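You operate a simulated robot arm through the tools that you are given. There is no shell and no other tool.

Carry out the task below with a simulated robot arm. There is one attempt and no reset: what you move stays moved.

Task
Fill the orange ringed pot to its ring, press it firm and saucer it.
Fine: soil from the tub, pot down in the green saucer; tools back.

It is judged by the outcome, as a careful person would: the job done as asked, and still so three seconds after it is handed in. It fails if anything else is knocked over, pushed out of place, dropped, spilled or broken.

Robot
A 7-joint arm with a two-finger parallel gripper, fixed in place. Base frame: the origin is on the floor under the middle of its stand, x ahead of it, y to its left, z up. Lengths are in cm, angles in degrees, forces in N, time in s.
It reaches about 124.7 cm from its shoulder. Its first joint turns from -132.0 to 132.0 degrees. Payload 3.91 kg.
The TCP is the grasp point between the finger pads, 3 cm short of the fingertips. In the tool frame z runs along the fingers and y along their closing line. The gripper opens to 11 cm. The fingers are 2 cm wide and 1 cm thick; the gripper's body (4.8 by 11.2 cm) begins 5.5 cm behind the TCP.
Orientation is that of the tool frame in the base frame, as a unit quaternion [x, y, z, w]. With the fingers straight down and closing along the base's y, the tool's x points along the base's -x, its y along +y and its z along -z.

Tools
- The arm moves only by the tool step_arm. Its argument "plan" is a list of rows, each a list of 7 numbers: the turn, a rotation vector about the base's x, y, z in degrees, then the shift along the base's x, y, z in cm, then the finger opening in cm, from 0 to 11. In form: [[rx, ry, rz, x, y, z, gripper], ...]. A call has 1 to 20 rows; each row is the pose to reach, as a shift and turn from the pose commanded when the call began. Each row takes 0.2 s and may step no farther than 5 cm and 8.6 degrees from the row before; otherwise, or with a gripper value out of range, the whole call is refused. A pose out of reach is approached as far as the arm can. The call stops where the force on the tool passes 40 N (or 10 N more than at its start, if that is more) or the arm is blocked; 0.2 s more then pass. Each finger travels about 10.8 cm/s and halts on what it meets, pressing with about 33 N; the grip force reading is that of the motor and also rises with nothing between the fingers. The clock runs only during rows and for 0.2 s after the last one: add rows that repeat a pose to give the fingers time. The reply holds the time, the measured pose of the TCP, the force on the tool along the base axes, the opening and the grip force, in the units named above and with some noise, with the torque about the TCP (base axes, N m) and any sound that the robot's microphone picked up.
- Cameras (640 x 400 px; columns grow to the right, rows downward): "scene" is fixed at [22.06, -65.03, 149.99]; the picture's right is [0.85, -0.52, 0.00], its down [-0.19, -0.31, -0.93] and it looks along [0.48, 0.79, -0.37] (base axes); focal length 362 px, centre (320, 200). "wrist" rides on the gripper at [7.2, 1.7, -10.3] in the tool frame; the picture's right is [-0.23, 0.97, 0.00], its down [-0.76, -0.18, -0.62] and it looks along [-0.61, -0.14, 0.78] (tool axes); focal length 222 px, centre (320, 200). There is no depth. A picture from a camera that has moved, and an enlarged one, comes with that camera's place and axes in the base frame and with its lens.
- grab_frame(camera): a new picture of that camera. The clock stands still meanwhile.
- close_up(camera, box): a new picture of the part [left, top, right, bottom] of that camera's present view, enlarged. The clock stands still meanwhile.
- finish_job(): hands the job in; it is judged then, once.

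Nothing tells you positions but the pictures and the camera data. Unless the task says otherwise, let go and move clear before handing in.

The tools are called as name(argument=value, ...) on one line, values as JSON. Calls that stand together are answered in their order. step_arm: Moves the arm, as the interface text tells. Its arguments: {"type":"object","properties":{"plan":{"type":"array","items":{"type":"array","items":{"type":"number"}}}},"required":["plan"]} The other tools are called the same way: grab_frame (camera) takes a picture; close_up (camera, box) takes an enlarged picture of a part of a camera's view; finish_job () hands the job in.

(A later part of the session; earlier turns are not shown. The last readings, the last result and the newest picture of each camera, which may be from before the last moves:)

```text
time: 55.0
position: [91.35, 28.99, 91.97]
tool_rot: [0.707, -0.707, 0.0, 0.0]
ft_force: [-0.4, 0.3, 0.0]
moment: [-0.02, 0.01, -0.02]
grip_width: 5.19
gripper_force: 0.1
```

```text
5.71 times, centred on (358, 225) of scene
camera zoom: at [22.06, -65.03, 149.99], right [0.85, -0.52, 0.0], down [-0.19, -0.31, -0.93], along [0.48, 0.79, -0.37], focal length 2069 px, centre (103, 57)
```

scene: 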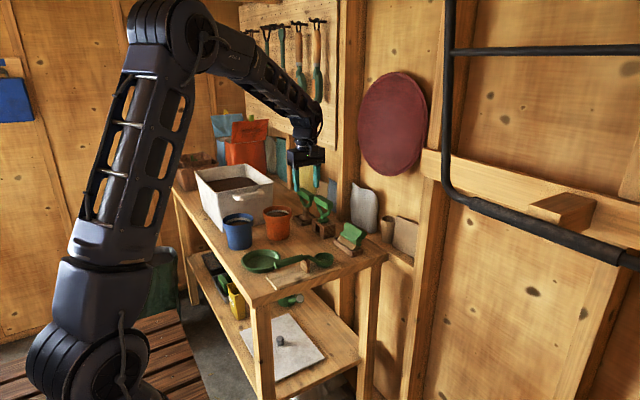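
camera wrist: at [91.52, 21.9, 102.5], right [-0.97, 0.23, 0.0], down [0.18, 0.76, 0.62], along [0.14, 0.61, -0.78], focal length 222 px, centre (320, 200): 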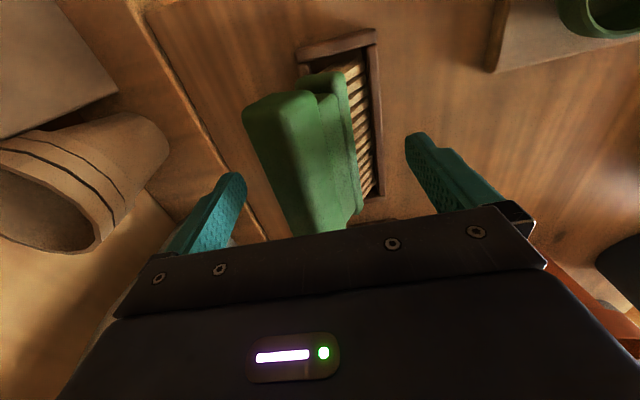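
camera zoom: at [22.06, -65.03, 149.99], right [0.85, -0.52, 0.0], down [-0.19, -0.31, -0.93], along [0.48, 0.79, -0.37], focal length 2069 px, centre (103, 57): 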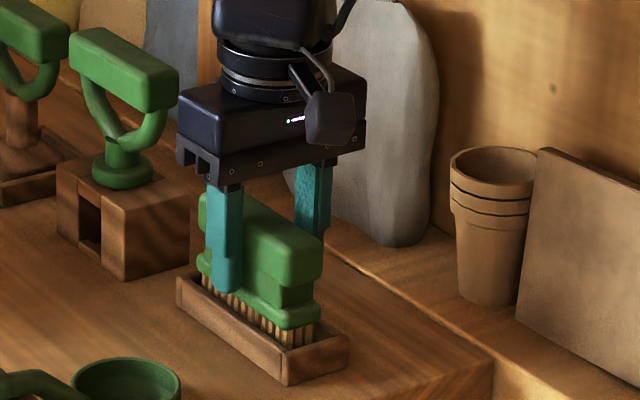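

It's almost upright already. I'll close a touch more to settle it, then open.

step_arm(plan=[[0, 0, 0, -0.2, 0, 0, 4.6], [0, 0, 0, -0.4, 0, 0, 4.1], [0, 0, 0, -0.6, 0, 0, 3.7], [0, 0, 0, -0.7, 0, 0, 3.4], [0, 0, 0, -0.7, 0, 0, 3.4]])

close_up(camera="scene", box=[326, 210, 390, 260])

grab_frame(camera="wrist")

```text
time: 56.2
position: [90.82, 28.91, 92.09]
tool_rot: [0.707, -0.707, 0.0, 0.0]
ft_force: [0.6, -0.6, 0.1]
moment: [0.01, 0.02, -0.01]
grip_width: 3.4
gripper_force: 0.0
```

```text
8.00 times, centred on (358, 235) of scene
camera zoom: at [22.06, -65.03, 149.99], right [0.85, -0.52, 0.0], down [-0.19, -0.31, -0.93], along [0.48, 0.79, -0.37], focal length 2897 px, centre (16, -80)
```

zoom: 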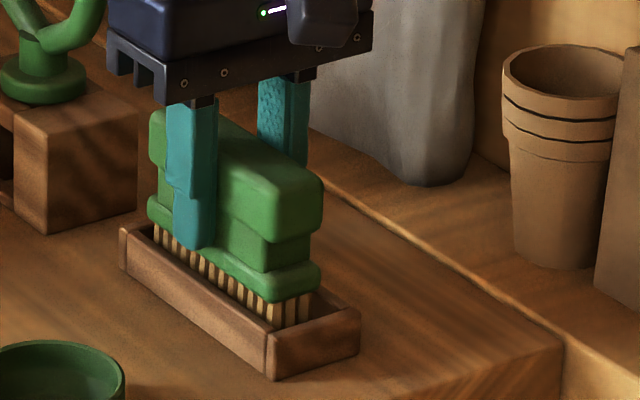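

```text
taken
camera wrist: at [89.0, 21.66, 102.47], right [-0.97, 0.23, 0.0], down [0.18, 0.76, 0.62], along [0.14, 0.61, -0.78], focal length 222 px, centre (320, 200)
```

wrist: 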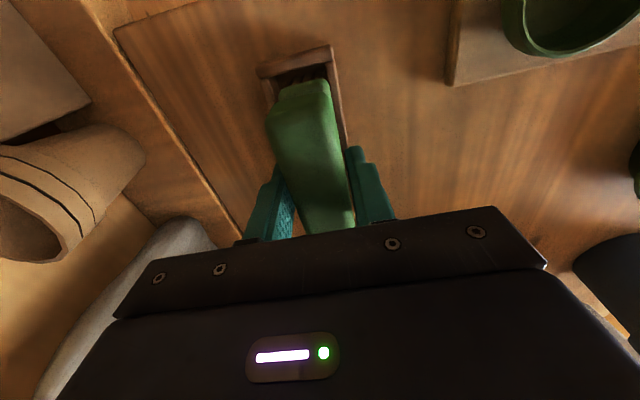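

step_arm(plan=[[0, 0, 0, 0, 0, 0, 3.8], [0, 0, 0, 0, 0, 0, 4.5], [0, 0, 0, 0, 0, 0, 6], [0, 0, 0, 0, 0, 0, 8], [0, 0, 0, 0, 0, 0, 9], [0, 0, 0, 0, 0, 0, 9]])

close_up(camera="scene", box=[326, 210, 390, 260])

```text
time: 57.6
position: [90.75, 28.93, 91.99]
tool_rot: [-0.707, 0.708, -0.001, 0.0]
ft_force: [-0.6, 0.1, -0.6]
moment: [0.03, 0.01, 0.01]
grip_width: 8.99
gripper_force: 0.1
```

```text
8.00 times, centred on (358, 235) of scene
camera zoom: at [22.06, -65.03, 149.99], right [0.85, -0.52, 0.0], down [-0.19, -0.31, -0.93], along [0.48, 0.79, -0.37], focal length 2897 px, centre (16, -80)
```

zoom: 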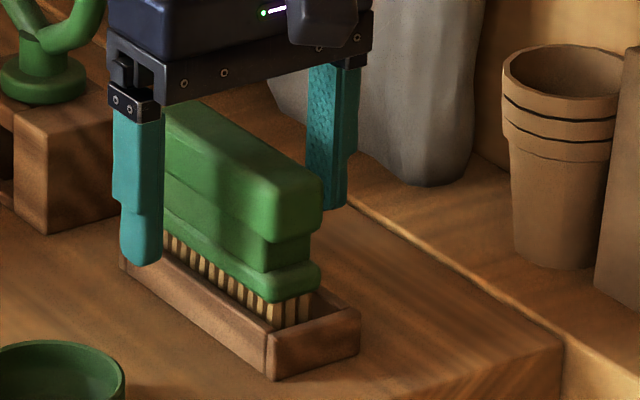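

The brush stands upright in its tray again. I'll lift clear and go look at the tamper.

step_arm(plan=[[0, 0, 0, 0, 0, 4, 9], [0, 0, 0, 0, 0, 9, 9], [0, 0, 0, 0, 0, 14, 9], [0, 0, 0, -0.5, 2, 18, 8], [0, 0, 0, -1, 5, 21, 7], [0, 0, 0, -1.5, 9, 23, 6], [0, 0, 0, -1.5, 12, 23, 6], [0, 0, 0, -1.5, 12, 23, 6]])

grab_frame(camera="wrist")

close_up(camera="wrist", box=[230, 60, 390, 200])

close_up(camera="scene", box=[290, 180, 350, 240])

```text
time: 59.4
position: [89.26, 40.86, 115.23]
tool_rot: [0.707, -0.707, 0.001, -0.001]
ft_force: [-0.1, -0.3, -0.3]
moment: [-0.01, -0.05, -0.01]
grip_width: 6.01
gripper_force: 0.2
```

```text
taken
camera wrist: at [87.58, 33.65, 125.65], right [-0.97, 0.23, 0.0], down [0.18, 0.76, 0.62], along [0.14, 0.61, -0.78], focal length 222 px, centre (320, 200)
```

wrist: 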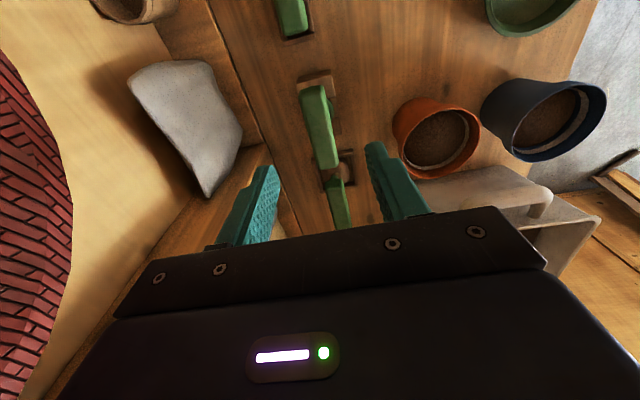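

```text
2.86 times, centred on (310, 130) of wrist
camera zoom: at [87.58, 33.65, 125.65], right [-0.97, 0.23, 0.0], down [0.18, 0.76, 0.62], along [0.14, 0.61, -0.78], focal length 635 px, centre (349, 400)
```

zoom: 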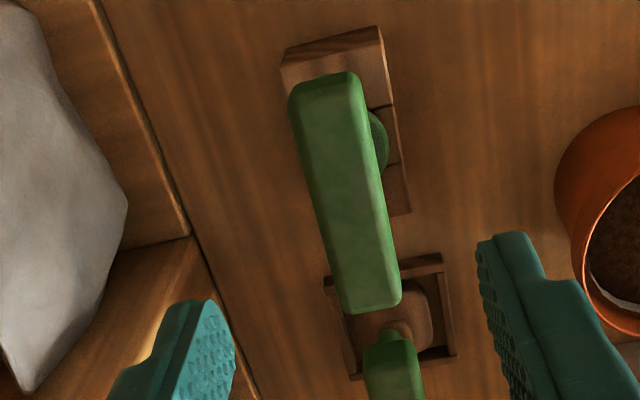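

```text
6.67 times, centred on (320, 210) of scene
camera zoom: at [22.06, -65.03, 149.99], right [0.85, -0.52, 0.0], down [-0.19, -0.31, -0.93], along [0.48, 0.79, -0.37], focal length 2414 px, centre (320, 133)
```

zoom: 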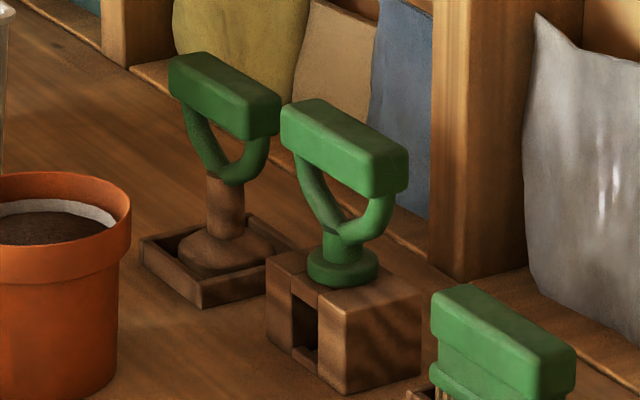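

step_arm(plan=[[0, 0, 0, 0, 4, 1, 6], [0, 0, 0, 0, 8, 2, 6], [0, 0, 0, 0, 11, 2, 6], [0, 0, 0, 0, 11, 2, 6]])

close_up(camera="wrist", box=[230, 40, 430, 200])

close_up(camera="wrist", box=[290, 80, 370, 160])

close_up(camera="scene", box=[298, 180, 338, 220])

```text
time: 60.4
position: [89.16, 51.88, 116.91]
tool_rot: [-0.707, 0.707, 0.0, 0.0]
ft_force: [0.7, -0.2, -0.5]
moment: [-0.01, -0.01, -0.01]
grip_width: 6.0
gripper_force: 0.0
```

```text
2.50 times, centred on (330, 120) of wrist
camera zoom: at [87.4, 44.71, 127.39], right [-0.97, 0.23, 0.0], down [0.18, 0.76, 0.62], along [0.14, 0.61, -0.78], focal length 555 px, centre (295, 400)
```

zoom: 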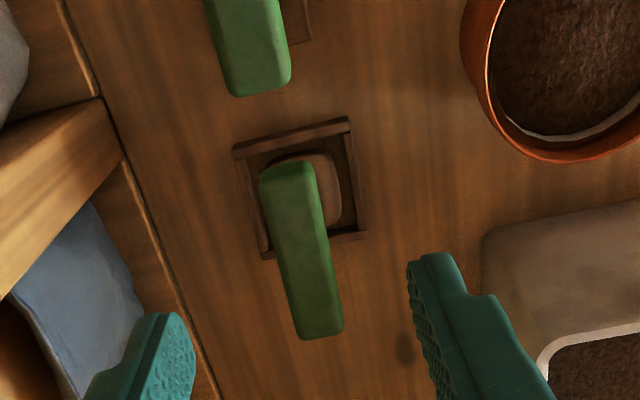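

```text
5.00 times, centred on (330, 120) of wrist
camera zoom: at [87.4, 44.71, 127.39], right [-0.97, 0.23, 0.0], down [0.18, 0.76, 0.62], along [0.14, 0.61, -0.78], focal length 1111 px, centre (270, 600)
```

zoom: 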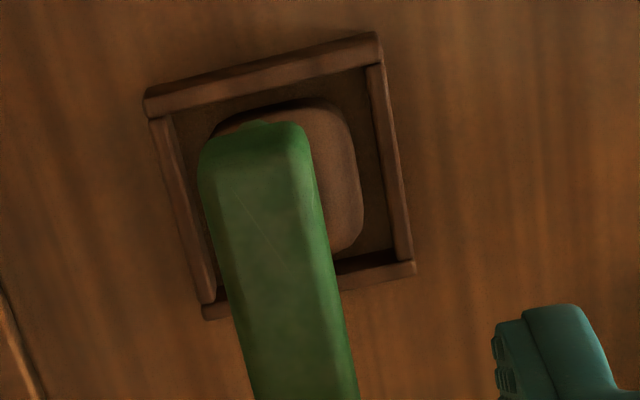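

```text
10.00 times, centred on (318, 200) of scene
camera zoom: at [22.06, -65.03, 149.99], right [0.85, -0.52, 0.0], down [-0.19, -0.31, -0.93], along [0.48, 0.79, -0.37], focal length 3621 px, centre (340, 200)
```

zoom: 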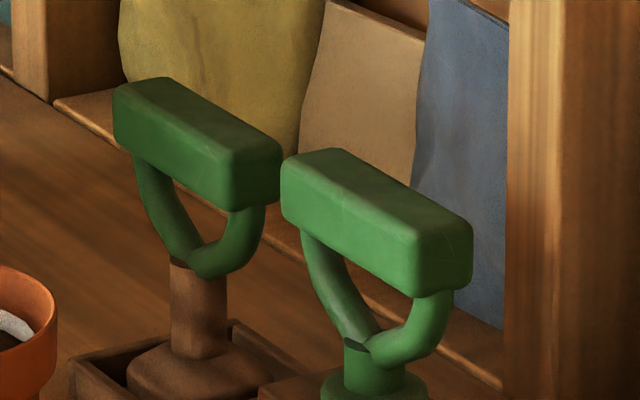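

The tamper's bar is centred near (89.8, 57.9) with its top at z≈98, and it runs along y. I'll move over it and descend with the fingers straddling the bar along x.

step_arm(plan=[[0, 0, 0, 0.4, 3.5, 0, 6], [0, 0, 0, 0.65, 6, -1, 6], [0, 0, 0, 0.65, 6, -5, 6], [0, 0, 0, 0.65, 6, -9.5, 6], [0, 0, 0, 0.65, 6, -13, 6], [0, 0, 0, 0.65, 6, -14, 6]])

grab_frame(camera="wrist")

close_up(camera="scene", box=[278, 160, 358, 230])

```text
time: 61.8
position: [89.76, 57.9, 103.04]
tool_rot: [-0.707, 0.707, 0.0, 0.001]
ft_force: [0.6, 0.1, 0.1]
moment: [0.0, -0.03, -0.04]
grip_width: 5.99
gripper_force: 0.1
out of reach, approached as far as the arm can: row 2
```

```text
taken
camera wrist: at [88.0, 50.61, 113.46], right [-0.97, 0.23, 0.0], down [0.18, 0.76, 0.62], along [0.14, 0.61, -0.78], focal length 222 px, centre (320, 200)
```

wrist: 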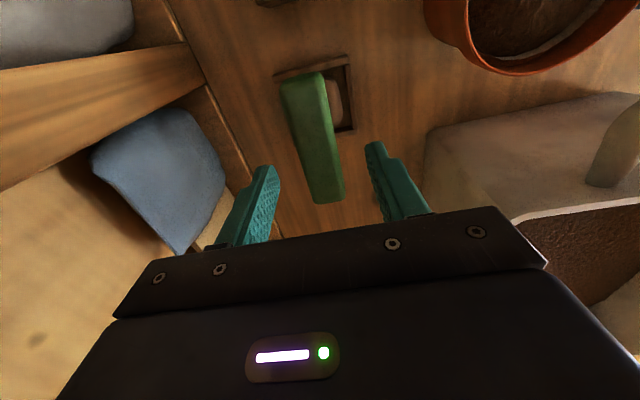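

```text
5.71 times, centred on (318, 195) of scene
camera zoom: at [22.06, -65.03, 149.99], right [0.85, -0.52, 0.0], down [-0.19, -0.31, -0.93], along [0.48, 0.79, -0.37], focal length 2069 px, centre (331, 229)
```

zoom: 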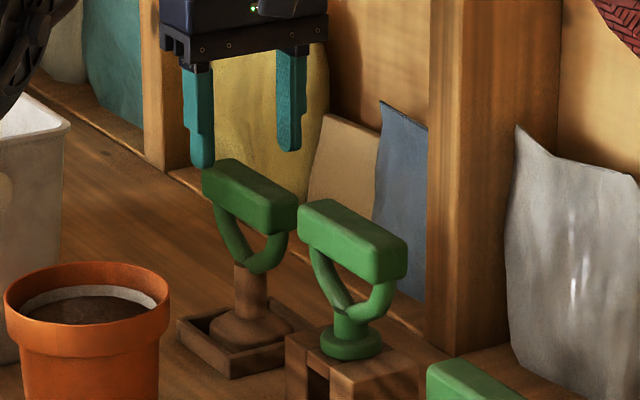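

step_arm(plan=[[0, 0, 0, 0.1, 0.1, -2.5, 6], [0, 0, 0, 0.1, 0.1, -5, 6], [0, 0, 0, 0.1, 0.1, -6.5, 6], [0, 0, 0, 0.1, 0.1, -6.5, 6]])

close_up(camera="scene", box=[278, 160, 358, 230])

grab_frame(camera="wrist")

```text
time: 62.8
position: [90.05, 58.13, 96.57]
tool_rot: [0.708, -0.707, 0.001, 0.0]
ft_force: [-0.3, 0.5, -0.4]
moment: [0.0, -0.05, 0.03]
grip_width: 6.0
gripper_force: 0.1
```

```text
5.71 times, centred on (318, 195) of scene
camera zoom: at [22.06, -65.03, 149.99], right [0.85, -0.52, 0.0], down [-0.19, -0.31, -0.93], along [0.48, 0.79, -0.37], focal length 2069 px, centre (331, 229)
```

zoom: 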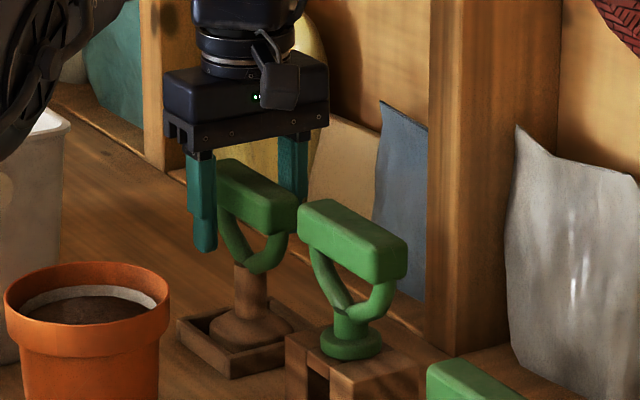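

```text
taken
camera wrist: at [88.2, 50.83, 106.96], right [-0.97, 0.23, 0.0], down [0.18, 0.76, 0.62], along [0.14, 0.61, -0.78], focal length 222 px, centre (320, 200)
```

wrist: 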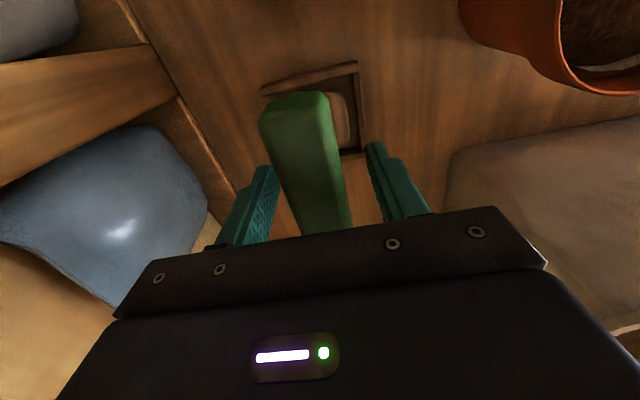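

The fingers straddle the bar. I'll close gently on it.

step_arm(plan=[[0, 0, 0, 0, 0, 0, 4.5], [0, 0, 0, 0, 0, 0, 3.6], [0, 0, 0, 0, 0, 0, 3.0], [0, 0, 0, 0, 0, 0, 2.5], [0, 0, 0, 0, 0, 0, 1], [0, 0, 0, 0, 0, 0, 0], [0, 0, 0, 0, 0, 0, 0]])

close_up(camera="scene", box=[278, 160, 358, 230])

```text
time: 64.4
position: [89.92, 58.11, 96.54]
tool_rot: [-0.707, 0.707, -0.001, 0.0]
ft_force: [0.8, -0.3, -0.3]
moment: [-0.02, -0.06, 0.03]
grip_width: 2.95
gripper_force: 32.7
```

```text
5.71 times, centred on (318, 195) of scene
camera zoom: at [22.06, -65.03, 149.99], right [0.85, -0.52, 0.0], down [-0.19, -0.31, -0.93], along [0.48, 0.79, -0.37], focal length 2069 px, centre (331, 229)
```

zoom: 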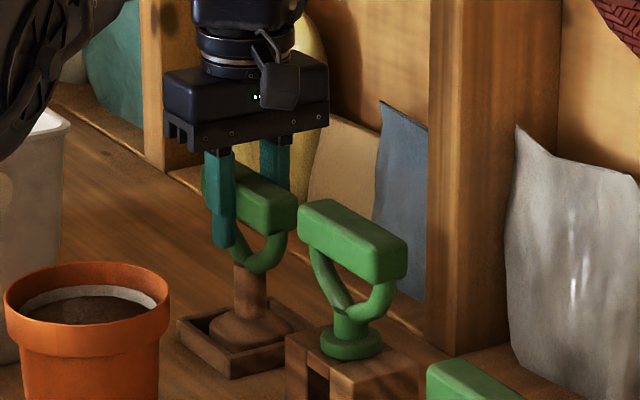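

I have the tamper. I'll lift it straight out of its tray and carry it over the orange pot.

step_arm(plan=[[0, 0, 0, 0, 0, 1, 0], [0, 0, 0, 0, 0, 3, 0], [0, 0, 0, 0, 0, 6, 0], [0, 0, 0, 0, 0, 10, 0], [0, 0, 0, -0.5, 0, 13, 0], [0, 0, 0, -2, -0.5, 14, 0], [0, 0, 0, -5.5, -2, 14, 0], [0, 0, 0, -9, -3.5, 14, 0], [0, 0, 0, -12.5, -5, 14, 0], [0, 0, 0, -15, -6.2, 14, 0], [0, 0, 0, -16.2, -6.7, 14, 0], [0, 0, 0, -16.2, -6.7, 14, 0]])

close_up(camera="scene", box=[230, 150, 340, 230])

grab_frame(camera="wrist")

grab_frame(camera="scene")

```text
time: 67.0
position: [73.77, 51.37, 110.46]
tool_rot: [0.708, -0.706, 0.0, 0.0]
ft_force: [-0.5, 0.3, -1.3]
moment: [0.02, 0.0, -0.02]
grip_width: 2.95
gripper_force: 32.7
```

```text
5.00 times, centred on (285, 190) of scene
camera zoom: at [22.06, -65.03, 149.99], right [0.85, -0.52, 0.0], down [-0.19, -0.31, -0.93], along [0.48, 0.79, -0.37], focal length 1811 px, centre (495, 250)
```

zoom: 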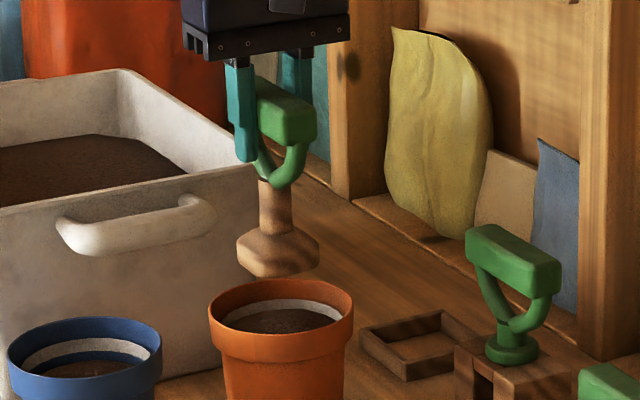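

```text
taken
camera wrist: at [72.07, 44.12, 120.89], right [-0.97, 0.23, 0.0], down [0.18, 0.76, 0.62], along [0.14, 0.61, -0.78], focal length 222 px, centre (320, 200)
```

wrist: 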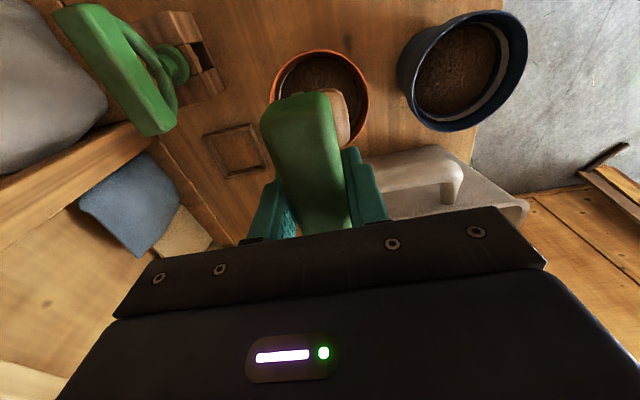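

```text
taken
```

scene: 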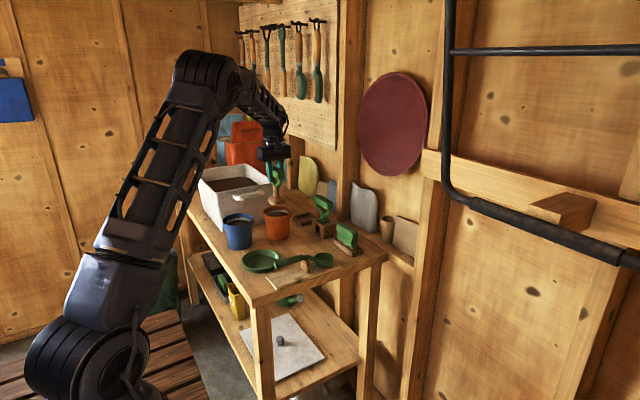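

The tamper is centred over the pot. I'll lower it into the pot toward the soil.

step_arm(plan=[[0, 0, 0, 0.1, 0, -1.5, 0], [0, 0, 0, 0.1, 0, -3, 0], [0, 0, 0, 0.1, 0, -4.5, 0], [0, 0, 0, 0.1, 0, -5.2, 0], [0, 0, 0, 0.1, 0, -5.6, 0], [0, 0, 0, 0.1, 0, -5.9, 0]])

close_up(camera="scene", box=[250, 180, 306, 220])

```text
time: 68.1
position: [73.97, 51.46, 105.35]
tool_rot: [-0.707, 0.707, -0.001, 0.002]
ft_force: [-0.1, -0.8, -0.8]
moment: [0.02, -0.01, -0.01]
grip_width: 2.97
gripper_force: 32.8
stopped in row 5: the force on the tool passed its limit at 44 N (the readings are from after the stop); the commanded pose is now the measured one
```

```text
10.00 times, centred on (278, 200) of scene
camera zoom: at [22.06, -65.03, 149.99], right [0.85, -0.52, 0.0], down [-0.19, -0.31, -0.93], along [0.48, 0.79, -0.37], focal length 3621 px, centre (740, 200)
```

zoom: 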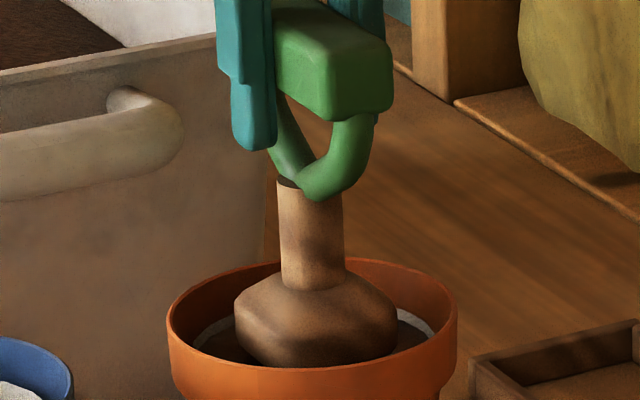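

Contact came at TCP z≈105, so the soil is firm under the foot. I'll press in small steps and watch the force.

step_arm(plan=[[0, 0, 0, 0, 0, -0.2, 0], [0, 0, 0, 0, 0, -0.3, 0]])

step_arm(plan=[[0, 0, 0, 0, 0, -0.1, 0], [0, 0, 0, 0, 0, -0.15, 0]])

```text
time: 68.7
position: [74.04, 51.45, 105.39]
tool_rot: [0.707, -0.707, 0.0, -0.003]
ft_force: [0.1, 0.3, -2.6]
moment: [-0.01, -0.01, 0.0]
grip_width: 2.93
gripper_force: 33.1
```

```text
time: 69.3
position: [74.04, 51.47, 105.12]
tool_rot: [0.707, -0.707, 0.001, -0.004]
ft_force: [0.4, 0.6, 0.1]
moment: [0.05, 0.04, -0.02]
grip_width: 2.94
gripper_force: 33.1
```

step_arm(plan=[[0, 0, 0, 0, 0, -0.1, 0], [0, 0, 0, 0, 0, -0.2, 0]])

step_arm(plan=[[0, 0, 0, 0, 0, -0.1, 0], [0, 0, 0, 0, 0, -0.2, 0]])

```text
time: 69.9
position: [74.01, 51.44, 105.04]
tool_rot: [0.707, -0.707, 0.0, -0.004]
ft_force: [-1.0, -1.8, 15.3]
moment: [-0.33, 0.16, -0.03]
grip_width: 2.93
gripper_force: 33.3
```

```text
time: 70.5
position: [74.08, 51.55, 105.01]
tool_rot: [0.707, -0.707, 0.001, -0.006]
ft_force: [0.6, -0.1, 35.5]
moment: [-0.23, 0.12, 0.0]
grip_width: 2.96
gripper_force: 33.2
```

It's pressing at about 35 N. I'll hold a moment, then see whether it sinks.

step_arm(plan=[[0, 0, 0, 0, 0, 0, 0], [0, 0, 0, 0, 0, 0, 0], [0, 0, 0, 0, 0, 0, 0], [0, 0, 0, 0, 0, 0, 0], [0, 0, 0, 0, 0, 0, 0]])

close_up(camera="scene", box=[250, 180, 306, 220])

```text
time: 71.5
position: [74.06, 51.52, 105.18]
tool_rot: [0.707, -0.707, 0.001, -0.006]
ft_force: [-1.5, -0.7, 17.0]
moment: [-0.24, 0.5, 0.04]
grip_width: 2.98
gripper_force: 33.1
stopped in row 4: the force on the tool passed its limit at 47 N (the readings are from after the stop); the commanded pose is now the measured one
```

```text
10.00 times, centred on (278, 200) of scene
camera zoom: at [22.06, -65.03, 149.99], right [0.85, -0.52, 0.0], down [-0.19, -0.31, -0.93], along [0.48, 0.79, -0.37], focal length 3621 px, centre (740, 200)
```

zoom: 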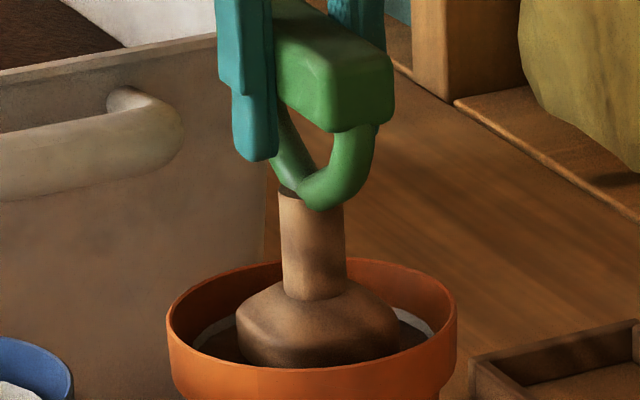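

step_arm(plan=[[0, 0, 0, 0, 0, 1, 0], [0, 0, 0, 0, 0, 3, 0], [0, 0, 0, 0, 0, 6, 0], [0, 0, 0, 0, 0, 8, 0], [0, 0, 0, 0, 0, 8, 0]])

close_up(camera="scene", box=[258, 200, 298, 225])

close_up(camera="scene", box=[230, 150, 340, 230])

close_up(camera="wrist", box=[240, 20, 400, 140])

```text
time: 72.7
position: [73.88, 51.63, 112.74]
tool_rot: [-0.707, 0.708, 0.0, 0.004]
ft_force: [-0.1, -0.2, -0.7]
moment: [-0.01, -0.03, -0.01]
grip_width: 2.93
gripper_force: 33.1
```

```text
16.00 times, centred on (278, 212) of scene
camera zoom: at [22.06, -65.03, 149.99], right [0.85, -0.52, 0.0], down [-0.19, -0.31, -0.93], along [0.48, 0.79, -0.37], focal length 5794 px, centre (992, 0)
```

zoom: 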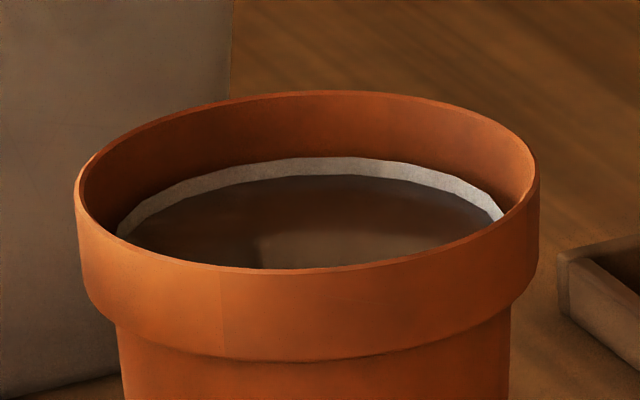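

```text
5.00 times, centred on (285, 190) of scene
camera zoom: at [22.06, -65.03, 149.99], right [0.85, -0.52, 0.0], down [-0.19, -0.31, -0.93], along [0.48, 0.79, -0.37], focal length 1811 px, centre (495, 250)
```

zoom: 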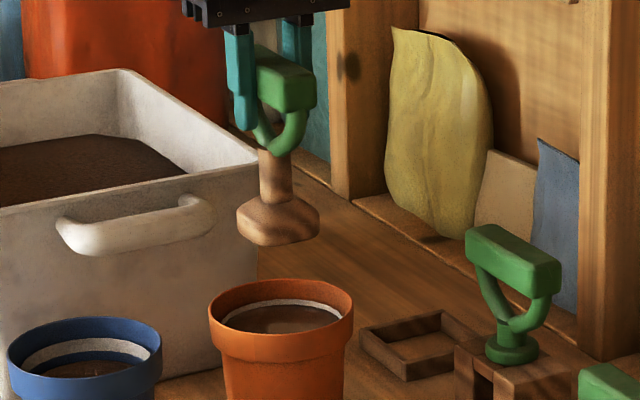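

```text
3.33 times, centred on (320, 80) of wrist
camera zoom: at [72.22, 44.33, 123.18], right [-0.97, 0.23, -0.01], down [0.17, 0.76, 0.63], along [0.15, 0.61, -0.78], focal length 740 px, centre (320, 600)
```

zoom: 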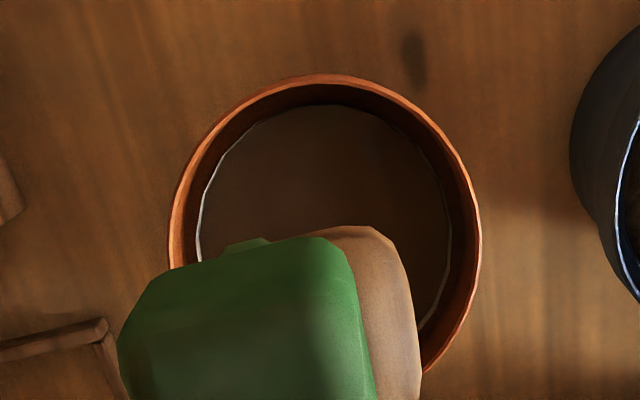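

The press flattened the soil smooth, and its level now sits in the middle of the ring band. I'll press once more to make sure it's firm and the level holds.

step_arm(plan=[[0, 0, 0, 0.1, -0.2, -2.5, 0], [0, 0, 0, 0.1, -0.2, -5, 0], [0, 0, 0, 0.1, -0.2, -6.6, 0], [0, 0, 0, 0.1, -0.2, -7.2, 0], [0, 0, 0, 0.1, -0.2, -7.4, 0]])

step_arm(plan=[[0, 0, 0, 0, 0, -0.1, 0], [0, 0, 0, 0, 0, -0.2, 0], [0, 0, 0, 0, 0, -0.3, 0]])

```text
time: 73.9
position: [74.14, 51.27, 105.5]
tool_rot: [-0.707, 0.707, -0.001, 0.004]
ft_force: [-0.2, -0.4, -0.6]
moment: [-0.01, 0.02, 0.01]
grip_width: 2.95
gripper_force: 33.1
```

```text
time: 74.7
position: [74.12, 51.36, 105.15]
tool_rot: [-0.707, 0.707, -0.001, 0.004]
ft_force: [0.1, -0.9, 1.3]
moment: [-0.19, 0.11, 0.06]
grip_width: 2.99
gripper_force: 32.8
```

step_arm(plan=[[0, 0, 0, 0, 0, -0.1, 0], [0, 0, 0, 0, 0, -0.2, 0], [0, 0, 0, 0, 0, -0.2, 0]])

step_arm(plan=[[0, 0, 0, 0, 0, -0.1, 0], [0, 0, 0, 0, 0, -0.1, 0]])

```text
time: 75.5
position: [74.24, 51.33, 105.12]
tool_rot: [0.707, -0.707, 0.0, -0.006]
ft_force: [-1.9, 3.4, 17.6]
moment: [0.23, 0.37, -0.01]
grip_width: 2.98
gripper_force: 33.2
```

```text
time: 76.1
position: [74.15, 51.27, 105.04]
tool_rot: [0.707, -0.707, 0.001, -0.005]
ft_force: [0.2, 4.2, 28.4]
moment: [0.03, 0.01, 0.05]
grip_width: 2.94
gripper_force: 32.8
```

step_arm(plan=[[0, 0, 0, 0, 0, -0.08, 0], [0, 0, 0, 0, 0, -0.08, 0]])

step_arm(plan=[[0, 0, 0, 0, 0, 0.3, 0], [0, 0, 0, 0, 0, 2, 0], [0, 0, 0, 0, 0, 5, 0], [0, 0, 0, 0, 0, 8, 0], [0, 0, 0, 0, 0, 8, 0]])

close_up(camera="scene", box=[258, 200, 298, 225])

close_up(camera="scene", box=[230, 150, 340, 230])

```text
time: 76.8
position: [74.2, 51.23, 105.1]
tool_rot: [0.707, -0.707, 0.0, -0.006]
ft_force: [-0.9, 0.3, 14.8]
moment: [-0.25, 0.47, 0.0]
grip_width: 2.98
gripper_force: 33.1
stopped in row 2: the force on the tool passed its limit at 40 N (the readings are from after the stop); the commanded pose is now the measured one
```

```text
time: 78.0
position: [74.02, 51.28, 113.13]
tool_rot: [-0.707, 0.707, -0.001, 0.004]
ft_force: [-0.6, 0.0, -0.9]
moment: [0.06, 0.05, 0.02]
grip_width: 2.97
gripper_force: 32.7
```

```text
16.00 times, centred on (278, 212) of scene
camera zoom: at [22.06, -65.03, 149.99], right [0.85, -0.52, 0.0], down [-0.19, -0.31, -0.93], along [0.48, 0.79, -0.37], focal length 5794 px, centre (992, 0)
```

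zoom: 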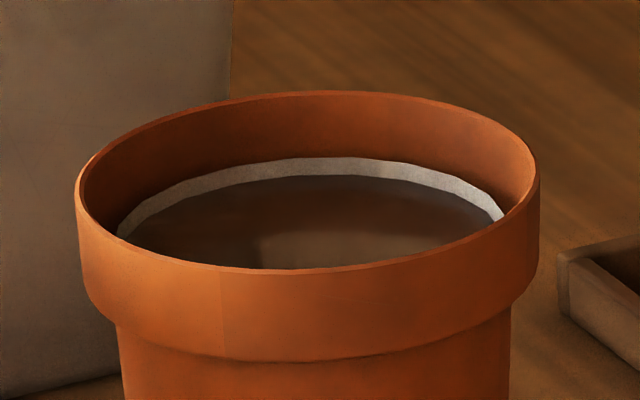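

```text
5.00 times, centred on (285, 190) of scene
camera zoom: at [22.06, -65.03, 149.99], right [0.85, -0.52, 0.0], down [-0.19, -0.31, -0.93], along [0.48, 0.79, -0.37], focal length 1811 px, centre (495, 250)
```

zoom: 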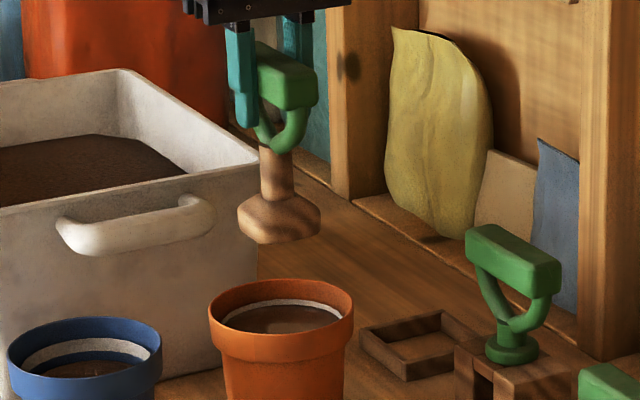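

The level is unchanged after the second press, so the soil is firm and mid-ring. I'll return the tamper to its tray along the same path.

step_arm(plan=[[0, 0, 0, 1, 0.5, -1, 0], [0, 0, 0, 4.5, 2, -2.7, 0], [0, 0, 0, 8, 3.5, -2.7, 0], [0, 0, 0, 11.5, 5, -2.7, 0], [0, 0, 0, 14, 6.2, -2.7, 0], [0, 0, 0, 15.9, 6.83, -2.7, 0], [0, 0, 0, 15.9, 6.83, -6, 0], [0, 0, 0, 15.9, 6.83, -10, 0], [0, 0, 0, 15.9, 6.83, -13, 0], [0, 0, 0, 15.9, 6.83, -14.5, 0], [0, 0, 0, 15.9, 6.83, -14.5, 0]])

close_up(camera="scene", box=[278, 160, 358, 230])

grab_frame(camera="wrist")

```text
time: 80.4
position: [90.07, 57.96, 98.42]
tool_rot: [-0.707, 0.707, -0.001, 0.006]
ft_force: [-0.2, -0.2, -1.0]
moment: [0.01, -0.03, 0.0]
grip_width: 2.99
gripper_force: 33.4
```

```text
5.71 times, centred on (318, 195) of scene
camera zoom: at [22.06, -65.03, 149.99], right [0.85, -0.52, 0.0], down [-0.19, -0.31, -0.93], along [0.48, 0.79, -0.37], focal length 2069 px, centre (331, 229)
```

zoom: 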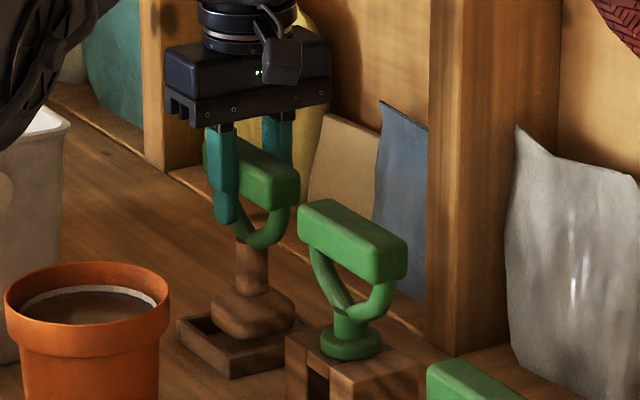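

```text
taken
camera wrist: at [88.28, 50.65, 108.74], right [-0.97, 0.23, -0.01], down [0.17, 0.76, 0.63], along [0.15, 0.61, -0.78], focal length 222 px, centre (320, 200)
```

wrist: 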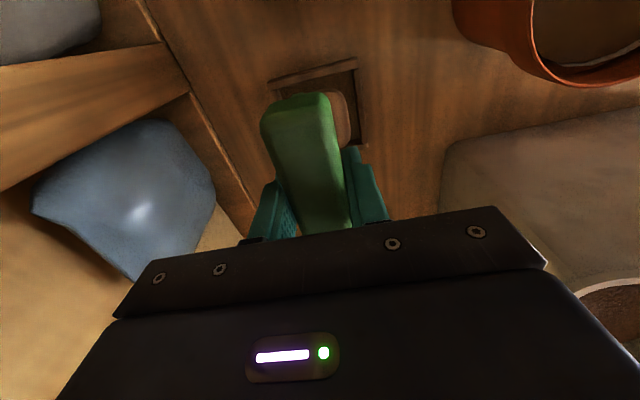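

step_arm(plan=[[0, 0, 0, -0.1, 0.1, -0.6, 0], [0, 0, 0, -0.1, 0.1, -1.2, 0], [0, 0, 0, -0.1, 0.1, -1.5, 0], [0, 0, 0, -0.1, 0.1, -1.5, 0]])

step_arm(plan=[[0, 0, 0, 0, 0, -0.1, 0], [0, 0, 0, 0, 0, -0.2, 0], [0, 0, 0, 0, 0, -0.2, 0]])

close_up(camera="scene", box=[278, 160, 358, 230])

```text
time: 81.4
position: [90.08, 58.15, 96.85]
tool_rot: [0.707, -0.707, 0.001, -0.005]
ft_force: [0.2, 0.4, -1.8]
moment: [-0.02, -0.04, 0.02]
grip_width: 2.98
gripper_force: 33.2
```

```text
time: 82.2
position: [89.91, 58.09, 96.68]
tool_rot: [0.707, -0.707, 0.0, -0.005]
ft_force: [0.9, -0.8, -1.1]
moment: [0.01, 0.03, -0.01]
grip_width: 2.97
gripper_force: 33.3
```

```text
5.71 times, centred on (318, 195) of scene
camera zoom: at [22.06, -65.03, 149.99], right [0.85, -0.52, 0.0], down [-0.19, -0.31, -0.93], along [0.48, 0.79, -0.37], focal length 2069 px, centre (331, 229)
```

zoom: 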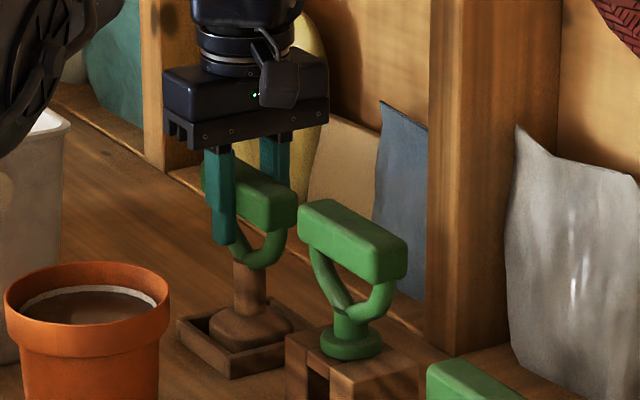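

step_arm(plan=[[0, 0, 0, 0, 0, -0.1, 0], [0, 0, 0, 0, 0, -0.2, 0], [0, 0, 0, 0, 0, -0.2, 0]])

```text
time: 83.0
position: [89.97, 58.26, 96.61]
tool_rot: [-0.707, 0.707, 0.0, 0.006]
ft_force: [-0.7, -0.4, -2.0]
moment: [0.0, 0.03, -0.02]
grip_width: 2.95
gripper_force: 33.0
```

step_arm(plan=[[0, 0, 0, 0, -0.1, -0.1, 0], [0, 0, 0, 0, -0.1, -0.2, 0], [0, 0, 0, 0, -0.1, -0.2, 0]])

```text
time: 83.8
position: [89.92, 58.15, 96.52]
tool_rot: [-0.707, 0.707, -0.001, 0.007]
ft_force: [-1.8, 0.6, 17.8]
moment: [-0.3, 0.51, -0.02]
grip_width: 2.98
gripper_force: 33.0
```

Contact with the tray. I'll ease off slightly and release slowly.

step_arm(plan=[[0, 0, 0, 0, 0, 0.1, 0], [0, 0, 0, 0, 0, 0.12, 2.9], [0, 0, 0, 0, 0, 0.12, 3.2], [0, 0, 0, 0, 0, 0.12, 3.8], [0, 0, 0, 0, 0, 0.12, 5], [0, 0, 0, 0, 0, 0.12, 6], [0, 0, 0, 0, 0, 0.12, 6]])

close_up(camera="scene", box=[278, 160, 358, 230])

```text
time: 85.4
position: [90.02, 58.17, 96.31]
tool_rot: [0.707, -0.707, 0.0, -0.006]
ft_force: [-0.2, -0.4, 0.3]
moment: [0.0, 0.01, -0.01]
grip_width: 6.02
gripper_force: 0.1
```

```text
5.71 times, centred on (318, 195) of scene
camera zoom: at [22.06, -65.03, 149.99], right [0.85, -0.52, 0.0], down [-0.19, -0.31, -0.93], along [0.48, 0.79, -0.37], focal length 2069 px, centre (331, 229)
```

zoom: 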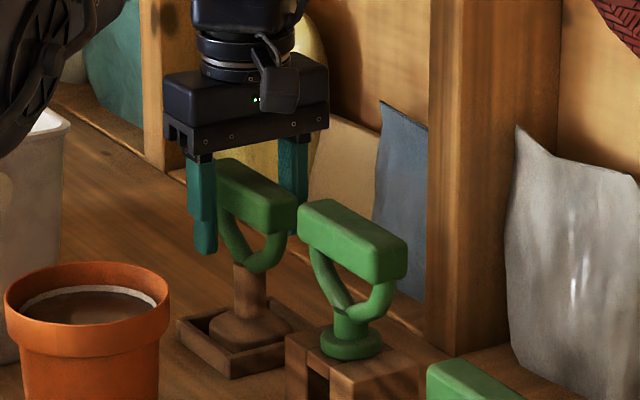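

The tamper stands back in its tray. Next is the pot: I'll grip the body below the collar with the fingers 30° below horizontal, from heading about 50°, which clears the blue pot. First I'll rise and move to open space.

step_arm(plan=[[0, 0, 0, 0, 0, 4, 6], [0, 0, 0, 0, 0, 8, 6], [0, 0, 0, 0, 0, 12, 6], [0, 0, 0, -1, -0.5, 15, 6], [0, 0, -5, -4.5, -2.5, 16, 7], [0, 0, -10, -8, -5, 16, 8], [0, 0, -15, -11.5, -7.5, 16, 9], [0, 0, -20, -15, -10, 16, 10], [0, 0, -25, -18.5, -12.5, 16, 11], [0, 0, -30, -22, -15.5, 16, 11], [0, 0, -35, -25, -18.5, 16, 11], [0, 0, -40, -27, -21, 16, 11], [0, 0, -40, -27, -21, 16, 11]])

grab_frame(camera="scene")

grab_frame(camera="wrist")

```text
time: 88.2
position: [62.74, 37.03, 112.61]
tool_rot: [-0.422, 0.907, -0.003, 0.005]
ft_force: [-0.3, 0.6, 0.6]
moment: [0.0, 0.03, -0.01]
grip_width: 11.01
gripper_force: 0.0
```

```text
taken
```

scene: 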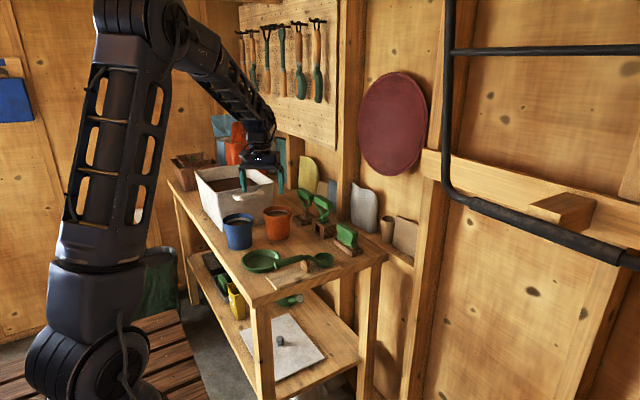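

```text
taken
camera wrist: at [56.73, 32.53, 122.92], right [-0.6, 0.8, -0.01], down [0.62, 0.47, 0.63], along [0.51, 0.37, -0.78], focal length 222 px, centre (320, 200)
```

wrist: 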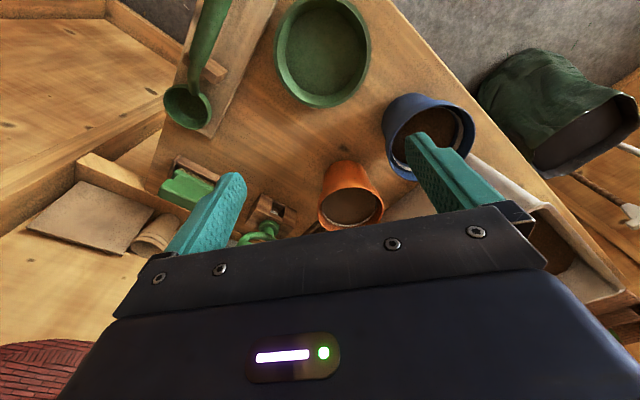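

close_up(camera="wrist", box=[290, 140, 410, 240])

close_up(camera="wrist", box=[250, 0, 410, 120])

close_up(camera="scene", box=[230, 190, 310, 280])

```text
4.00 times, centred on (350, 190) of wrist
camera zoom: at [56.73, 32.53, 122.92], right [-0.6, 0.8, -0.01], down [0.62, 0.47, 0.63], along [0.51, 0.37, -0.78], focal length 888 px, centre (200, 240)
```

zoom: 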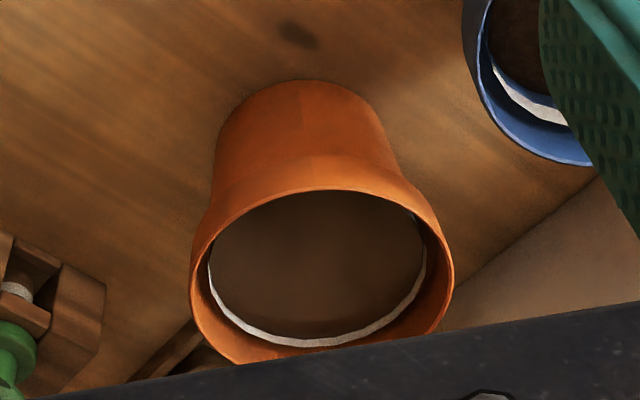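

```text
3.33 times, centred on (330, 60) of wrist
camera zoom: at [56.73, 32.53, 122.92], right [-0.6, 0.8, -0.01], down [0.62, 0.47, 0.63], along [0.51, 0.37, -0.78], focal length 740 px, centre (287, 667)
```

zoom: 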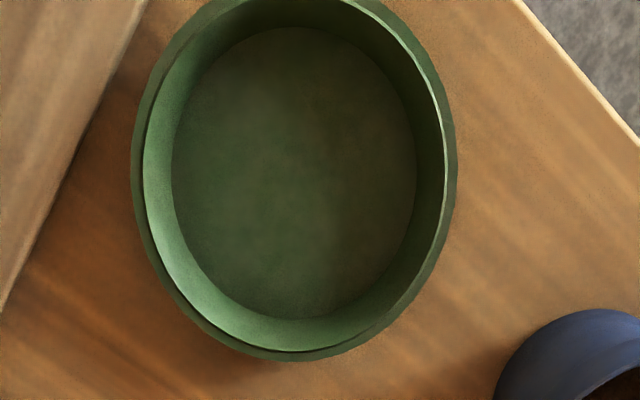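

```text
4.44 times, centred on (270, 235) of scene
camera zoom: at [22.06, -65.03, 149.99], right [0.85, -0.52, 0.0], down [-0.19, -0.31, -0.93], along [0.48, 0.79, -0.37], focal length 1609 px, centre (542, 44)
```

zoom: 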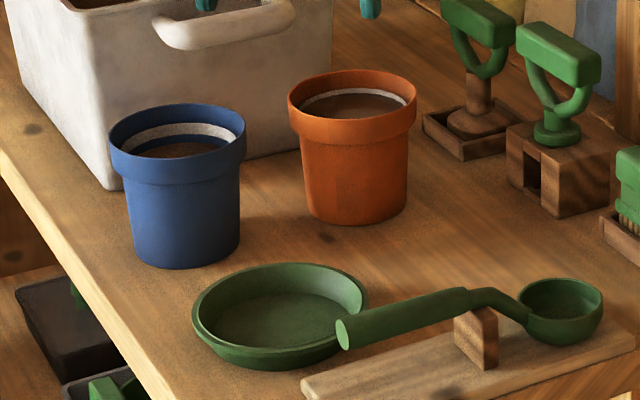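

The bench is clean and everything is in place. The pot axis is about (73.75, 51.1), and the saucer is centred near (59.5, 34.6) with a 10 cm base. I'll pitch the gripper toward horizontal in stages.

step_arm(plan=[[5.75, -4.82, 0, 0, 0, 0, 11], [11.49, -9.65, 0, 0, 0, 0, 11], [17.24, -14.47, 0, 0, 0, 0, 11], [22.98, -19.29, 0, 0, 0, 0, 11], [22.98, -19.29, 0, 0, 0, 0, 11]])

step_arm(plan=[[5.75, -4.82, 0, 0, 0, -1, 11], [11.49, -9.65, 0, 0, 0, -2, 11], [17.24, -14.47, 0, 0, 0, -3, 11], [22.98, -19.29, 0, 0, 0, -4, 11], [22.98, -19.29, 0, 0, 0, -4, 11]])

grab_frame(camera="scene")

grab_frame(camera="wrist")

```text
time: 89.4
position: [62.94, 37.14, 112.42]
tool_rot: [-0.407, 0.875, 0.107, 0.24]
ft_force: [-0.4, 0.4, 0.0]
moment: [0.0, -0.01, -0.01]
grip_width: 11.0
gripper_force: 0.1
```

```text
time: 90.6
position: [63.03, 36.96, 108.36]
tool_rot: [-0.363, 0.784, 0.21, 0.458]
ft_force: [1.2, 0.3, 1.1]
moment: [0.04, 0.05, 0.0]
grip_width: 10.99
gripper_force: 0.0
```

```text
taken
```

scene: 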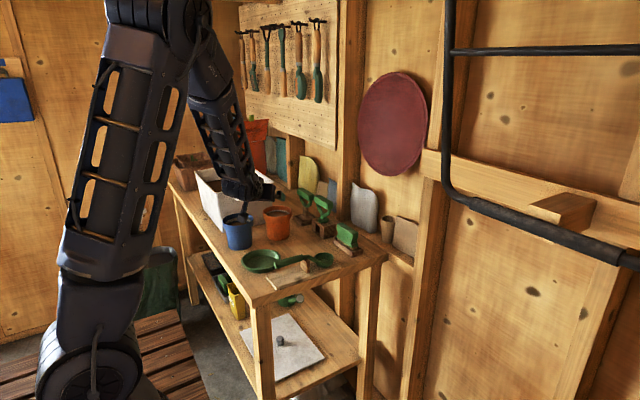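

```text
taken
camera wrist: at [53.45, 28.58, 107.38], right [-0.67, 0.72, 0.19], down [0.02, -0.24, 0.97], along [0.74, 0.65, 0.14], focal length 222 px, centre (320, 200)
```

wrist: 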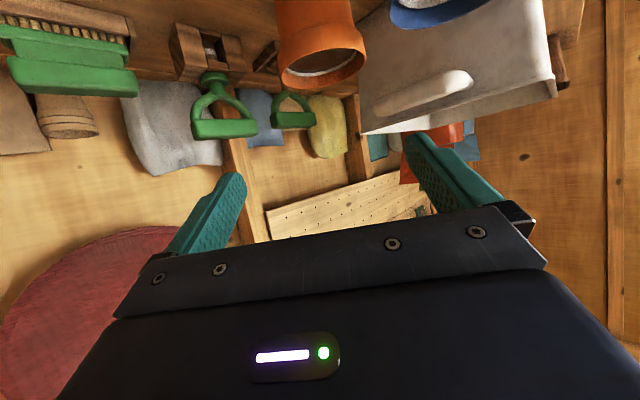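

step_arm(plan=[[0, 0, 2, 0.8, 0.7, -2.5, 11], [0, 0, 4, 1.6, 1.4, -5, 11], [0, 0, 6, 2.4, 2.1, -7.5, 11], [0, 0, 8, 3.2, 2.8, -10, 11], [0, 0, 8, 4.04, 3.5, -11.9, 11], [0, 0, 8, 4.04, 3.5, -11.9, 11]])

grab_frame(camera="wrist")

close_up(camera="scene", box=[210, 180, 322, 260])

```text
time: 92.0
position: [67.14, 40.52, 96.66]
tool_rot: [-0.418, 0.757, 0.241, 0.441]
ft_force: [1.0, 0.2, 0.8]
moment: [0.0, 0.0, 0.01]
grip_width: 11.01
gripper_force: 0.0
```

```text
taken
camera wrist: at [58.96, 30.83, 95.57], right [-0.76, 0.62, 0.19], down [0.06, -0.23, 0.97], along [0.64, 0.75, 0.14], focal length 222 px, centre (320, 200)
```

wrist: 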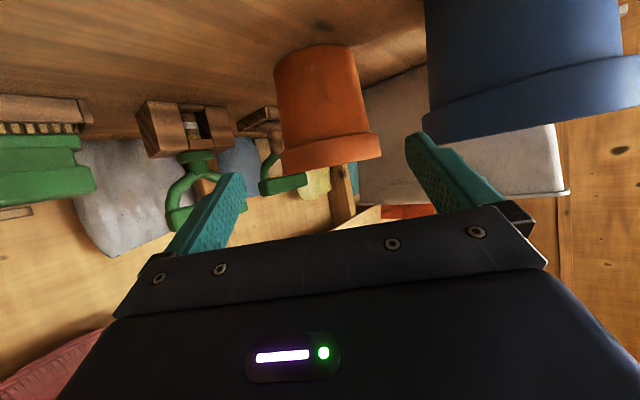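

```text
5.00 times, centred on (266, 220) of scene
camera zoom: at [22.06, -65.03, 149.99], right [0.85, -0.52, 0.0], down [-0.19, -0.31, -0.93], along [0.48, 0.79, -0.37], focal length 1811 px, centre (590, 100)
```

zoom: 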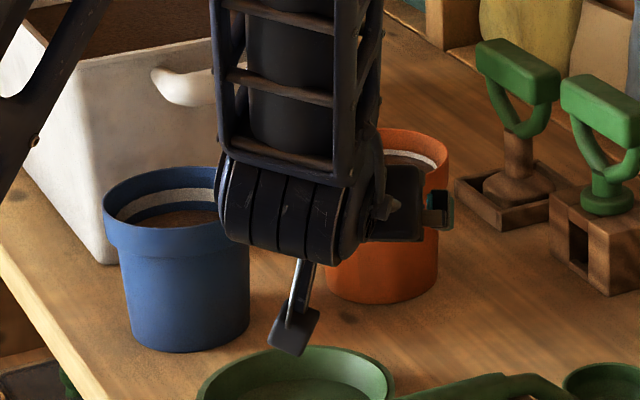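

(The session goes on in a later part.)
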